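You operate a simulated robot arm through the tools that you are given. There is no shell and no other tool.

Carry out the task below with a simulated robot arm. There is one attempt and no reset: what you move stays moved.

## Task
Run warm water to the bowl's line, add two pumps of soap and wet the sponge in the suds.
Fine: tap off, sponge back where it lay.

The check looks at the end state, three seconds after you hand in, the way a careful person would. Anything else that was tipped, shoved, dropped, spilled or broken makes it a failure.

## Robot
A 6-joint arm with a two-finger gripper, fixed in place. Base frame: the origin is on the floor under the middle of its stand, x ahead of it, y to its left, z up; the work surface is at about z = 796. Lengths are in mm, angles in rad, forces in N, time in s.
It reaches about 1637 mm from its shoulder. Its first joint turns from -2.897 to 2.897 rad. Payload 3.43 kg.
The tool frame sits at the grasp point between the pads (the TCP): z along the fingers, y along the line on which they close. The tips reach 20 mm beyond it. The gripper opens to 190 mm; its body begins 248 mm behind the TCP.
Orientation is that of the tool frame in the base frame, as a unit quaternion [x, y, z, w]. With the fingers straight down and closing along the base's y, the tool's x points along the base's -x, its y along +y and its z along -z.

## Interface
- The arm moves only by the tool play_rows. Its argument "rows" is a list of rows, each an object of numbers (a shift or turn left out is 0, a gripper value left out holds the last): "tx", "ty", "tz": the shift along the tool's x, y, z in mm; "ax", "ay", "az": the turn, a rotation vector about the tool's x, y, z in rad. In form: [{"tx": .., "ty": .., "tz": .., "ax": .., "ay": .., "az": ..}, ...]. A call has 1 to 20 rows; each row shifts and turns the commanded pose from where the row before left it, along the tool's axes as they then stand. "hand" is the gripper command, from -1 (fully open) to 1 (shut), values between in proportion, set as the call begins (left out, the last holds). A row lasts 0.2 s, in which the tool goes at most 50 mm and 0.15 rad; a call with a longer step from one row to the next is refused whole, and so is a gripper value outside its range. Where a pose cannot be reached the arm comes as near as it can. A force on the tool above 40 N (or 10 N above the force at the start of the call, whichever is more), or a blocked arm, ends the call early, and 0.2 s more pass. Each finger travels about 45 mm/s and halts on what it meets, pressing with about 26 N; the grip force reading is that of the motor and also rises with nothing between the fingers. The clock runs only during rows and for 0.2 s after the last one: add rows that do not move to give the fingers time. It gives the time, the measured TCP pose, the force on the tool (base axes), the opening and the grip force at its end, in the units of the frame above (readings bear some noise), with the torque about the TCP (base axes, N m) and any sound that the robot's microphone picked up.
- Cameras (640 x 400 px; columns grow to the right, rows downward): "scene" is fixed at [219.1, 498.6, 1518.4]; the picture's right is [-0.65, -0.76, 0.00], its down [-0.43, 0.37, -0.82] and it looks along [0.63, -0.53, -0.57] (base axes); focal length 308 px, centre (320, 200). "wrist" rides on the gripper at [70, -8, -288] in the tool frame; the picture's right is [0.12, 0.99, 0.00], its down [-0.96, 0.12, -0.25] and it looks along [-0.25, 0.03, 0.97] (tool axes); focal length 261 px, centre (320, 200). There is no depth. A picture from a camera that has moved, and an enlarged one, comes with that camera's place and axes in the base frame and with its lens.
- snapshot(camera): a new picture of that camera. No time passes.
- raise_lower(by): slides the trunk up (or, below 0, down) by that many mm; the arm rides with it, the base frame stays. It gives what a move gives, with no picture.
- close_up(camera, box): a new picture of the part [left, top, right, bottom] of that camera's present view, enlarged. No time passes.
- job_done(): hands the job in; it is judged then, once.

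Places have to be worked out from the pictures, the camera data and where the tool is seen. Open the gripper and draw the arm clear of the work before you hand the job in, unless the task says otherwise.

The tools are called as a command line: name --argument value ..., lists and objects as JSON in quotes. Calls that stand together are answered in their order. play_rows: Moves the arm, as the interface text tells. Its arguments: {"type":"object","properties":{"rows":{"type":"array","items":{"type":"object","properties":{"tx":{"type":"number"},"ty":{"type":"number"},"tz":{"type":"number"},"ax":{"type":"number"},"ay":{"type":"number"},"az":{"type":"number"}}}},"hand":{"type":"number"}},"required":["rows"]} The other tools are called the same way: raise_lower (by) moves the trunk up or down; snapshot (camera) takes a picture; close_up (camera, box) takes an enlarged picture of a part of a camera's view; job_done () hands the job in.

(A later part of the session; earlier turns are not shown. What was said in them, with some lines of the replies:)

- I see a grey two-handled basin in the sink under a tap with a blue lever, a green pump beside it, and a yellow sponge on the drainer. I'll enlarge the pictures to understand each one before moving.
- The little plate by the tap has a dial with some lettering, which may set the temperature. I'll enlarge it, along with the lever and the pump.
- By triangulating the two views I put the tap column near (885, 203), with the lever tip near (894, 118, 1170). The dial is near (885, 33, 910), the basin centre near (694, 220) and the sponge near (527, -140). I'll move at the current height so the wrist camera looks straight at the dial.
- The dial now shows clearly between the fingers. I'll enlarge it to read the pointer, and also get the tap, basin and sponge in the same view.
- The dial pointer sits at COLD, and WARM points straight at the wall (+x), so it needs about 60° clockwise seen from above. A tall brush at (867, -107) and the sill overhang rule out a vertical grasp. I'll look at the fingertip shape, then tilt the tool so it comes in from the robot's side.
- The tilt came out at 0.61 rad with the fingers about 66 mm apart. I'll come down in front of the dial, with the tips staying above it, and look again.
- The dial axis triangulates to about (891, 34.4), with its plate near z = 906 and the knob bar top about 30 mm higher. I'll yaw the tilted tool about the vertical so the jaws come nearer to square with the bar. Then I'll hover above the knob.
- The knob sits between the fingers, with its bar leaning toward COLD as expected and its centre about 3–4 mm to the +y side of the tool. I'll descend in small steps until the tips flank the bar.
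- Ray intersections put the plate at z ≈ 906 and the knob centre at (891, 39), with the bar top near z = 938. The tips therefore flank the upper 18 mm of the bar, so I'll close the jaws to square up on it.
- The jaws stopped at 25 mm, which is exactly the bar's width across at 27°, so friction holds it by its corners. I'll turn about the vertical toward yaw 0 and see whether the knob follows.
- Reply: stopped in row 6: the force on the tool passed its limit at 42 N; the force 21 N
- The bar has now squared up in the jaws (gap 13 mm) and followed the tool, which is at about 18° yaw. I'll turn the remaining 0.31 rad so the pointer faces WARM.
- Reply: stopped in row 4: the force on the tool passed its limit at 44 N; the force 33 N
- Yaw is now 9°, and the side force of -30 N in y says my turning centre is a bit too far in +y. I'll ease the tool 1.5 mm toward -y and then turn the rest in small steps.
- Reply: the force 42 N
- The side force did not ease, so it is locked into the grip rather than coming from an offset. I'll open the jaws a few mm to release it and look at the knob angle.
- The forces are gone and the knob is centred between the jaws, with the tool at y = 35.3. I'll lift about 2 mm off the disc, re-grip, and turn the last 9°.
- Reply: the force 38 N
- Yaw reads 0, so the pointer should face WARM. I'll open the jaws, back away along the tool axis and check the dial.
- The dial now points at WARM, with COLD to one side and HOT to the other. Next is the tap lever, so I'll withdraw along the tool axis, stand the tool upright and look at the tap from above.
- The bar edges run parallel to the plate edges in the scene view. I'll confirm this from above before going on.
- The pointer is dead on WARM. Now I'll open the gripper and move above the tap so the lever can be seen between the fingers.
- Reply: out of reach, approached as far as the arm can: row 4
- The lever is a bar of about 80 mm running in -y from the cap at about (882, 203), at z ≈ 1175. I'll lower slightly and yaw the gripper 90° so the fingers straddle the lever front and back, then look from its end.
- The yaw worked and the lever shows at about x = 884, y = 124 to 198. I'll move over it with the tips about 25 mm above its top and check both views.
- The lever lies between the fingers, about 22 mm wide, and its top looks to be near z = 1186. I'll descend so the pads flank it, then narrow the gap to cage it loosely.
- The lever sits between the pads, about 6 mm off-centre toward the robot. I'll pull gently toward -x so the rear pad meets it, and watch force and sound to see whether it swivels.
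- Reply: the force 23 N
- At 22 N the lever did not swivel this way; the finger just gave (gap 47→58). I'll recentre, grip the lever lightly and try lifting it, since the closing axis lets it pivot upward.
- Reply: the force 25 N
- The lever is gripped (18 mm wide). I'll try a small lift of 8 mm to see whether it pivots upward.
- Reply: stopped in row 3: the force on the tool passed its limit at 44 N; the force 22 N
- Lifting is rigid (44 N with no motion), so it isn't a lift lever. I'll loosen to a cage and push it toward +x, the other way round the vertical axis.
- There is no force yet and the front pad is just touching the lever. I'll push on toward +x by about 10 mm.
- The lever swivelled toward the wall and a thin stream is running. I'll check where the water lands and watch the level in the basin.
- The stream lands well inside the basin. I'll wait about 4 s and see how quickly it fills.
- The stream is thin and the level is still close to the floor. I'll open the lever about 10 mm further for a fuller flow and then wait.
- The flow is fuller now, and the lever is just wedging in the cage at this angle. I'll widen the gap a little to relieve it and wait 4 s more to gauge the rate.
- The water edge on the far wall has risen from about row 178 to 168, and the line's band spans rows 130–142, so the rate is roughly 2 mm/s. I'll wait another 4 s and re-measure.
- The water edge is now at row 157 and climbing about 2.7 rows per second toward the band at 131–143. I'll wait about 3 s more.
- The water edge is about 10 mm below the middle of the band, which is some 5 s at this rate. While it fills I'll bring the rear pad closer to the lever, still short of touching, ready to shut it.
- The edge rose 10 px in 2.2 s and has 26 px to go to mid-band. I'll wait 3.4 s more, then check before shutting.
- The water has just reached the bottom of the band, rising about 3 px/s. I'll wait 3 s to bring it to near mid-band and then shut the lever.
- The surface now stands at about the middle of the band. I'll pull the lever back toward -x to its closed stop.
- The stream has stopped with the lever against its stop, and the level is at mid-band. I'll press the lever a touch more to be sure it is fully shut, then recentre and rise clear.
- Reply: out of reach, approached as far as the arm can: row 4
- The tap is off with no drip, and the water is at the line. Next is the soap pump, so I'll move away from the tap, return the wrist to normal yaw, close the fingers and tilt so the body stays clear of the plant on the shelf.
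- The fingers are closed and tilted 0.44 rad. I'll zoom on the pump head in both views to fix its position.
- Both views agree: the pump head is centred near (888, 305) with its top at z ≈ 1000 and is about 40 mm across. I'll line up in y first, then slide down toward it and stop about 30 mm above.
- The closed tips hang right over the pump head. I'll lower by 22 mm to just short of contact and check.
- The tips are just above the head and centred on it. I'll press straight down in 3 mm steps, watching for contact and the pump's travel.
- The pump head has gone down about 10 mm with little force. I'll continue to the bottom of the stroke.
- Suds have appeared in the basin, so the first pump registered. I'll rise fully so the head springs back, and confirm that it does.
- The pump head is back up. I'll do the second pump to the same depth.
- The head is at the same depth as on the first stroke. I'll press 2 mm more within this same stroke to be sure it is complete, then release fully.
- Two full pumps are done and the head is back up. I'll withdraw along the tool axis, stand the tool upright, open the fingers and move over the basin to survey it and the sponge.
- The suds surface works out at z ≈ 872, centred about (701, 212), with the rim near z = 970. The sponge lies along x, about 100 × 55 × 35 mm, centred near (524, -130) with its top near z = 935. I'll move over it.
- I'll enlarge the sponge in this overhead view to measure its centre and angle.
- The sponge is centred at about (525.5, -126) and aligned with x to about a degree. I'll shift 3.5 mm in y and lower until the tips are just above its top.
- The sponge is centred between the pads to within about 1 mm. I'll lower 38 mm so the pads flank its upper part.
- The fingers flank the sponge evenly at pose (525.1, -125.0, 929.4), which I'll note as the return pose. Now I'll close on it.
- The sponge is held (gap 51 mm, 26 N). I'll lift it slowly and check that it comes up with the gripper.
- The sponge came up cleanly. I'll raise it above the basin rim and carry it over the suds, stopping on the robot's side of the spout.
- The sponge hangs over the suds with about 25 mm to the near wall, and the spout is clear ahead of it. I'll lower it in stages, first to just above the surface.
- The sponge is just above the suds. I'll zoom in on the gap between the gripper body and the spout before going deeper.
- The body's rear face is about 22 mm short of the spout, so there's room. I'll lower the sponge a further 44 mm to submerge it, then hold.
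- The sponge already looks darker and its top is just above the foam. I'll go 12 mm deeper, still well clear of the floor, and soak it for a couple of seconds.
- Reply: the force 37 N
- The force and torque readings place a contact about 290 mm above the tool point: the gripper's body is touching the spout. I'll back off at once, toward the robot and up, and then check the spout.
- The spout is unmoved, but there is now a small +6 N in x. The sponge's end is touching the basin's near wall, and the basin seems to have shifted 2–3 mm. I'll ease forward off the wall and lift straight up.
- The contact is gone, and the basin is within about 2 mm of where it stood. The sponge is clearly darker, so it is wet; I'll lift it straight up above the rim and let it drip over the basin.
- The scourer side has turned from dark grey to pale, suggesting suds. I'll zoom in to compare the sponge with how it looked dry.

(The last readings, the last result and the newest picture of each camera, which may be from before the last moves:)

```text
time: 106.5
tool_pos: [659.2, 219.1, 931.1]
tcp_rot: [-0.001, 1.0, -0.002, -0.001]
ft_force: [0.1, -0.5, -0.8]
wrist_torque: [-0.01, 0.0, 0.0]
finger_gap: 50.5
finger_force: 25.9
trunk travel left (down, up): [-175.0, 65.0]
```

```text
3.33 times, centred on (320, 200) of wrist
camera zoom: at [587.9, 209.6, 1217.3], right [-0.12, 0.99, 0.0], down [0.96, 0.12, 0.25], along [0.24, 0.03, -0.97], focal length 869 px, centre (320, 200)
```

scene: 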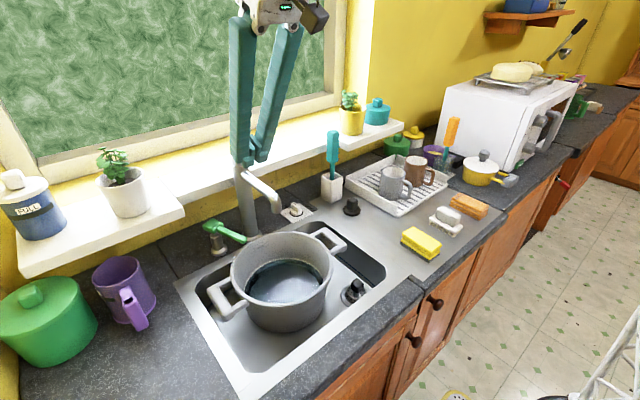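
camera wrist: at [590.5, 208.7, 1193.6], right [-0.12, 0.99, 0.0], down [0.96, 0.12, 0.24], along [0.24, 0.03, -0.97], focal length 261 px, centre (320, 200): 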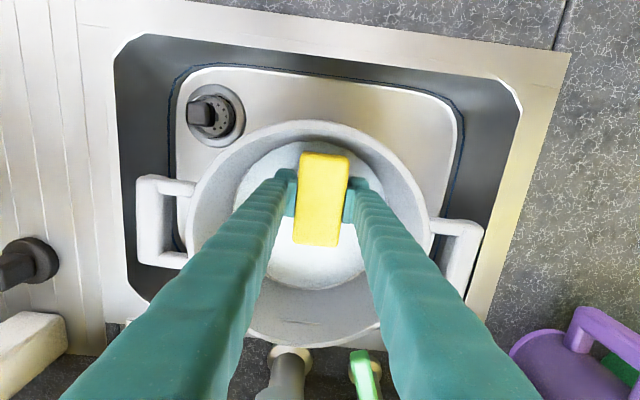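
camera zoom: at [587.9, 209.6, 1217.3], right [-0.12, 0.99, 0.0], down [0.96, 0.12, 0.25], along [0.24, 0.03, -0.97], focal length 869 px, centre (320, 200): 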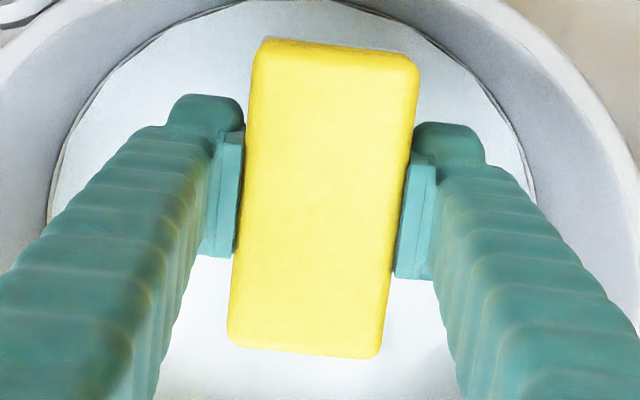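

The sponge is a deeper, wet-looking yellow with a pale sudsy scourer, and nothing is dripping. I'll raise it over the rim and carry it back above its original place by exactly reversing the moves.

play_rows --rows '[{"tz": -33}, {"tz": -33}, {"tz": -33}, {"tz": -33}, {"tx": 14.87, "ty": -38.1}, {"tx": 14.87, "ty": -38.1}, {"tx": 14.87, "ty": -38.1}, {"tx": 14.87, "ty": -38.1}, {"tx": 14.87, "ty": -38.1}, {"tx": 14.87, "ty": -38.1}, {"tx": 14.87, "ty": -38.1}, {"tx": 14.87, "ty": -38.1}, {"tx": 14.87, "ty": -38.1}, {}]'

snapshot --camera "scene"

snapshot --camera "wrist"

```text
time: 109.5
tool_pos: [524.3, -125.3, 1065.0]
tcp_rot: [0.0, 1.0, -0.002, -0.001]
ft_force: [0.1, -0.3, -0.5]
wrist_torque: [-0.03, 0.04, 0.0]
finger_gap: 50.5
finger_force: 26.5
trunk travel left (down, up): [-175.0, 65.0]
```

```text
taken
```

scene: 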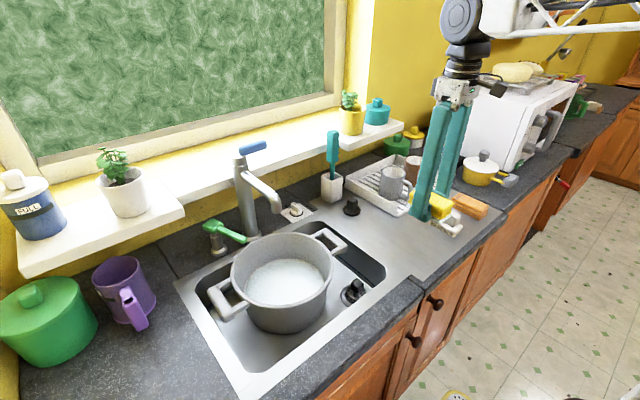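

```text
taken
camera wrist: at [454.8, -133.5, 1351.5], right [-0.12, 0.99, 0.0], down [0.96, 0.12, 0.25], along [0.24, 0.03, -0.97], focal length 261 px, centre (320, 200)
```

wrist: 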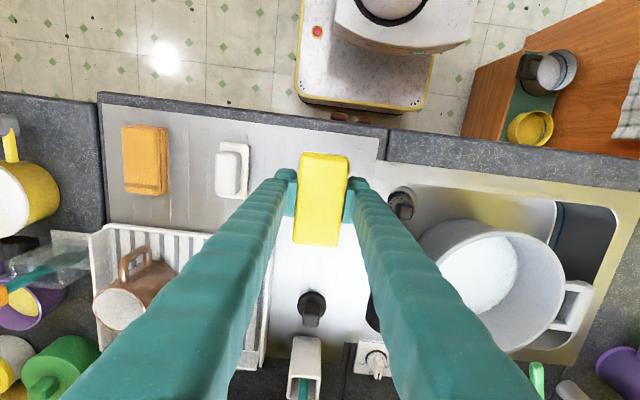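

The sponge is back above its spot at (524.3, -125.3). I'll lower it 135 mm, slowing near the surface.

play_rows --rows '[{"tz": 35}, {"tz": 35}, {"tz": 30}, {"tz": 15}, {"tz": 9}, {"tz": 5}, {"tz": 3}, {"tz": 2}, {}]'

close_up --camera "scene" --box '[370, 200, 470, 270]'

close_up --camera "wrist" --box '[240, 120, 400, 230]'

```text
time: 111.5
tool_pos: [524.4, -125.2, 928.3]
tcp_rot: [-0.001, 1.0, -0.002, 0.0]
ft_force: [1.4, -0.9, 9.2]
wrist_torque: [0.27, 0.08, -0.02]
finger_gap: 50.5
finger_force: 25.6
trunk travel left (down, up): [-175.0, 65.0]
```

```text
5.71 times, centred on (420, 235) of scene
camera zoom: at [219.1, 498.6, 1518.4], right [-0.65, -0.76, 0.0], down [-0.43, 0.37, -0.82], along [0.63, -0.53, -0.57], focal length 1762 px, centre (-251, 0)
```

zoom: 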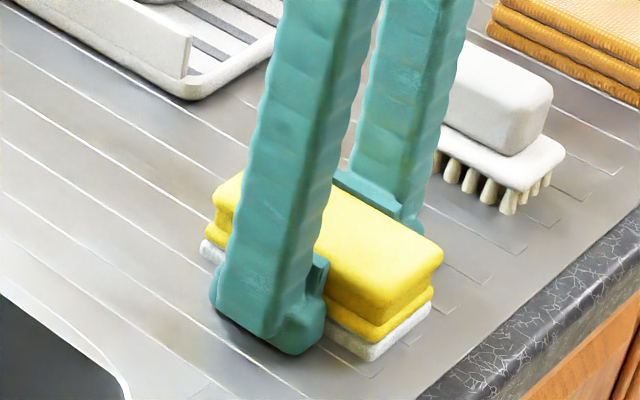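

```text
3.64 times, centred on (320, 175) of wrist
camera zoom: at [454.5, -133.6, 1216.9], right [-0.12, 0.99, 0.0], down [0.96, 0.12, 0.25], along [0.24, 0.03, -0.97], focal length 948 px, centre (320, 291)
```

zoom: 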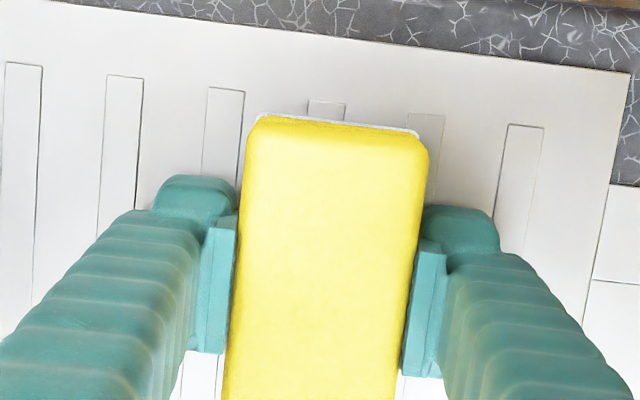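

The scourer is white with suds, and the sponge sits where it was, with light contact on the drainer. I'll open the fingers and rise clear.

play_rows --rows '[{}, {}, {}, {}, {}, {}]' --hand -0.2

play_rows --rows '[{"tz": -10}, {"tz": -25}, {"tz": -35}, {"tz": -40}, {"tz": -40}, {}]'

close_up --camera "scene" --box '[360, 170, 500, 280]'

snapshot --camera "wrist"

```text
time: 112.8
tool_pos: [524.6, -125.0, 929.1]
tcp_rot: [-0.002, 1.0, -0.002, -0.001]
ft_force: [0.5, 1.1, 1.2]
wrist_torque: [0.02, -0.01, -0.02]
finger_gap: 114.1
finger_force: 0.1
trunk travel left (down, up): [-175.0, 65.0]
```

```text
time: 114.2
tool_pos: [523.6, -124.6, 1078.3]
tcp_rot: [-0.001, 1.0, -0.001, -0.001]
ft_force: [0.3, -0.2, -0.6]
wrist_torque: [0.03, -0.01, -0.04]
finger_gap: 113.9
finger_force: 0.2
trunk travel left (down, up): [-175.0, 65.0]
```

```text
3.64 times, centred on (430, 225) of scene
camera zoom: at [219.1, 498.6, 1518.4], right [-0.65, -0.76, 0.0], down [-0.43, 0.37, -0.82], along [0.63, -0.53, -0.57], focal length 1121 px, centre (-80, 109)
```

zoom: 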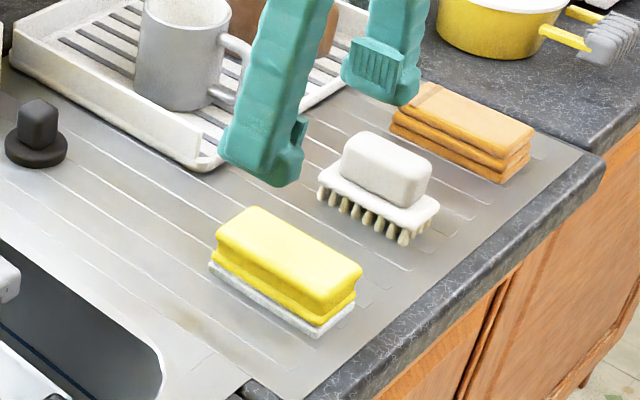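

```text
taken
camera wrist: at [454.6, -133.8, 1366.6], right [-0.12, 0.99, 0.0], down [0.96, 0.12, 0.24], along [0.24, 0.03, -0.97], focal length 261 px, centre (320, 200)
```

wrist: 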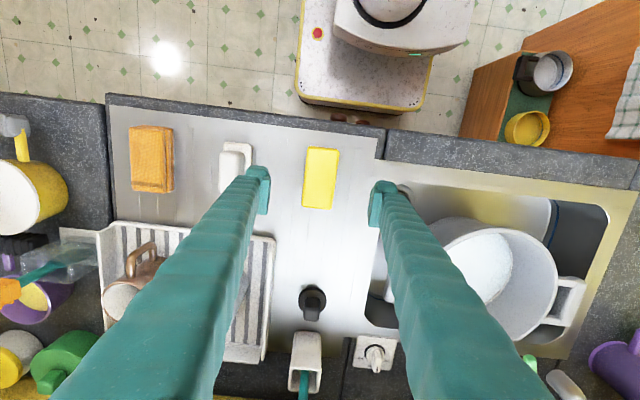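

The sponge lies exactly where it was, now with suds on it. I'll draw the arm up and back from the counter and then check the tap, basin, dial and everything else.

play_rows --rows '[{"tz": -40}, {"tz": -40}, {"tz": -40}, {"tx": 30, "tz": -20}, {"tx": 35}, {"tx": 35}, {}]'

snapshot --camera "scene"

close_up --camera "scene" --box '[190, 210, 390, 335]'

close_up --camera "scene" --box '[190, 120, 350, 220]'

close_up --camera "scene" --box '[275, 250, 325, 275]'

close_up --camera "scene" --box '[320, 130, 500, 270]'

```text
time: 115.8
tool_pos: [423.8, -123.7, 1220.4]
tcp_rot: [0.0, 1.0, -0.001, -0.001]
ft_force: [0.9, 0.4, 0.9]
wrist_torque: [-0.02, 0.0, 0.0]
finger_gap: 113.9
finger_force: 0.0
trunk travel left (down, up): [-175.0, 65.0]
```

```text
taken
```

scene: 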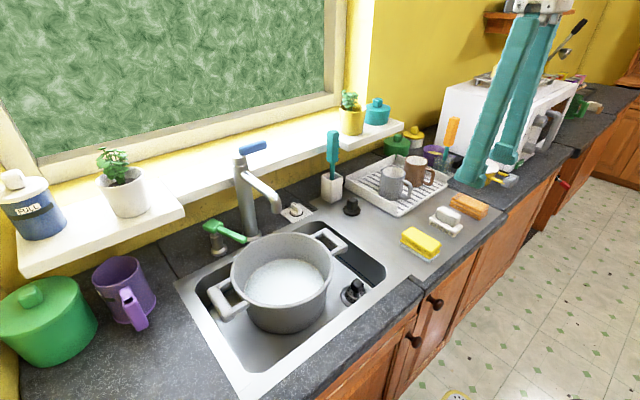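

```text
3.20 times, centred on (290, 272) of scene
camera zoom: at [219.1, 498.6, 1518.4], right [-0.65, -0.76, 0.0], down [-0.43, 0.37, -0.82], along [0.63, -0.53, -0.57], focal length 987 px, centre (416, -32)
```

zoom: 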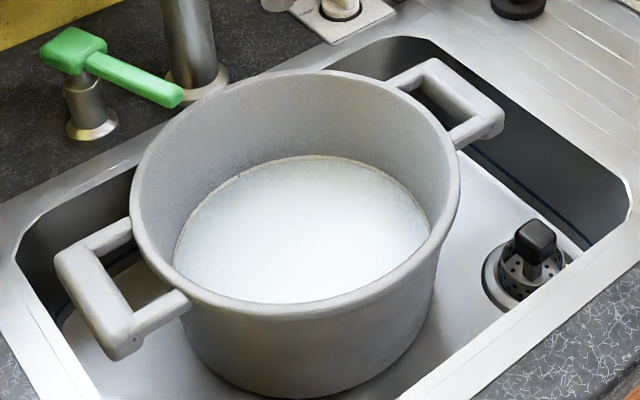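

```text
4.00 times, centred on (270, 170) of scene
camera zoom: at [219.1, 498.6, 1518.4], right [-0.65, -0.76, 0.0], down [-0.43, 0.37, -0.82], along [0.63, -0.53, -0.57], focal length 1233 px, centre (520, 320)
```

zoom: 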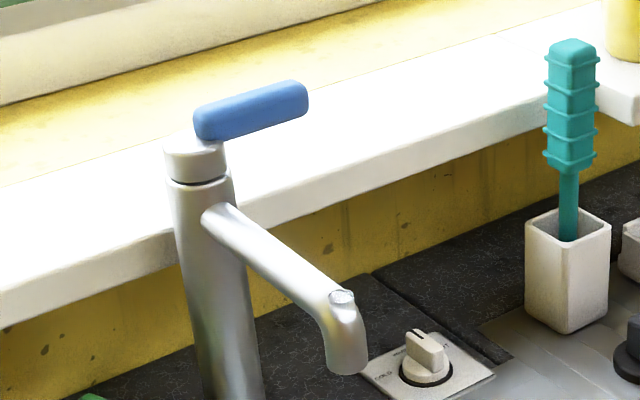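

```text
12.80 times, centred on (300, 262) of scene
camera zoom: at [219.1, 498.6, 1518.4], right [-0.65, -0.76, 0.0], down [-0.43, 0.37, -0.82], along [0.63, -0.53, -0.57], focal length 3947 px, centre (576, -600)
```

zoom: 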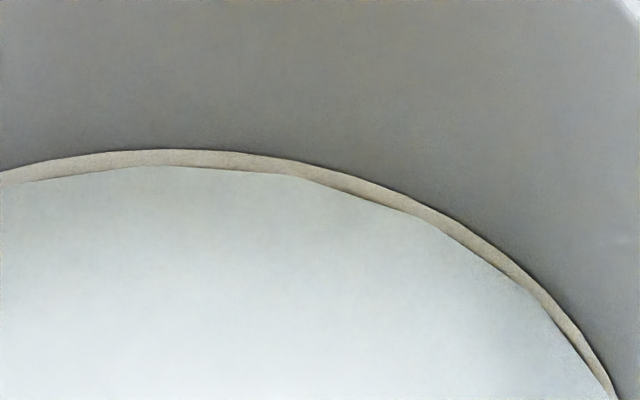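

```text
2.86 times, centred on (410, 200) of scene
camera zoom: at [219.1, 498.6, 1518.4], right [-0.65, -0.76, 0.0], down [-0.43, 0.37, -0.82], along [0.63, -0.53, -0.57], focal length 881 px, centre (63, 200)
```

zoom: 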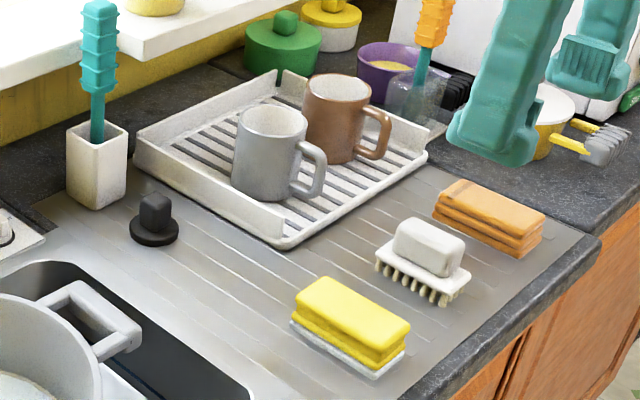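

Everything looks in order: tap lever at its original position, no drip, dial on WARM, suds at the line, sponge back. I'll take one more identical close-up to judge how far the basin moved when I brushed it.

close_up --camera "scene" --box '[230, 230, 340, 315]'

close_up --camera "scene" --box '[255, 220, 355, 320]'

```text
4.71 times, centred on (285, 272) of scene
camera zoom: at [219.1, 498.6, 1518.4], right [-0.65, -0.76, 0.0], down [-0.43, 0.37, -0.82], along [0.63, -0.53, -0.57], focal length 1451 px, centre (485, -141)
```

zoom: 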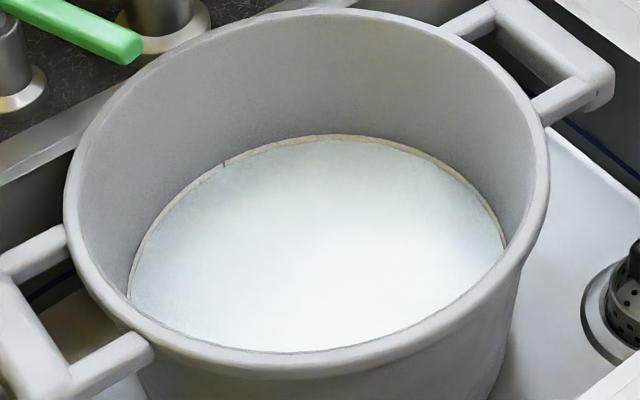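

```text
4.00 times, centred on (305, 270) of scene
camera zoom: at [219.1, 498.6, 1518.4], right [-0.65, -0.76, 0.0], down [-0.43, 0.37, -0.82], along [0.63, -0.53, -0.57], focal length 1233 px, centre (380, -80)
```

zoom: 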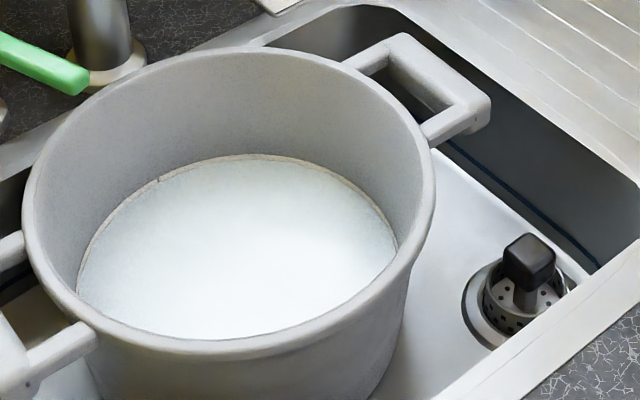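

The basin moved only about 4 mm when brushed; it stands level, and the surface is still at the middle of the line. I'll open the gripper fully and settle the arm a bit further back before handing in.

play_rows --rows '[{"tz": -20}, {"tz": -20}, {}, {}, {}, {}, {}]' --hand -1

snapshot --camera "scene"

snapshot --camera "wrist"

```text
time: 117.5
tool_pos: [424.9, -123.2, 1259.3]
tcp_rot: [-0.001, 1.0, -0.002, -0.001]
ft_force: [-0.8, 0.8, 0.0]
wrist_torque: [0.0, -0.01, -0.04]
finger_gap: 190.0
finger_force: 0.0
trunk travel left (down, up): [-175.0, 65.0]
```

```text
taken
```

scene: 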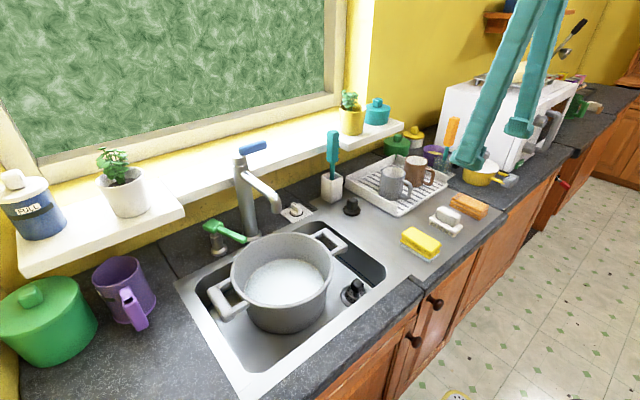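

```text
taken
camera wrist: at [354.2, -132.9, 1547.0], right [-0.12, 0.99, 0.0], down [0.96, 0.12, 0.25], along [0.24, 0.03, -0.97], focal length 261 px, centre (320, 200)
```

wrist: 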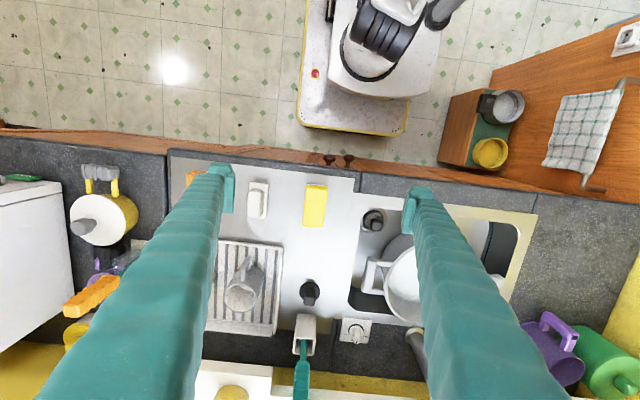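

The final pictures show the tap shut with no stream, the dial on WARM and suds at the bowl's line after two pumps. The sudsy sponge is back in its spot, the gripper is open and the arm is clear, so I'm handing in.

job_done

```text
The job is handed in.
```

The bowl is filled with warm water to its line, two pumps of soap are in, and the sponge is wet with suds. I've handed the job in; no verdict came back.

- **Water:** the dial was on COLD, so I turned it to WARM before filling. The level stopped at about the middle of the line, and the tap is shut with no stream.
- **Soap:** I pressed the pump fully twice. Suds appeared after the first press; the second went to the same depth but made no visible difference.
- **Sponge:** I submerged it in the suds, and it is back on the drainer within about 1 mm of where it lay.

**Two contacts while dipping the sponge:**
- The gripper body pressed against the spout at about 30 N; the spout did not move.
- Backing off, the sponge touched the bowl's wall and shifted the bowl about 4 mm toward the robot. I saw no spill, and the bowl is still level. I left it there rather than risk pushing it back.

Nothing else looked moved in the final pictures. The gripper is open and the arm is clear of the counter.
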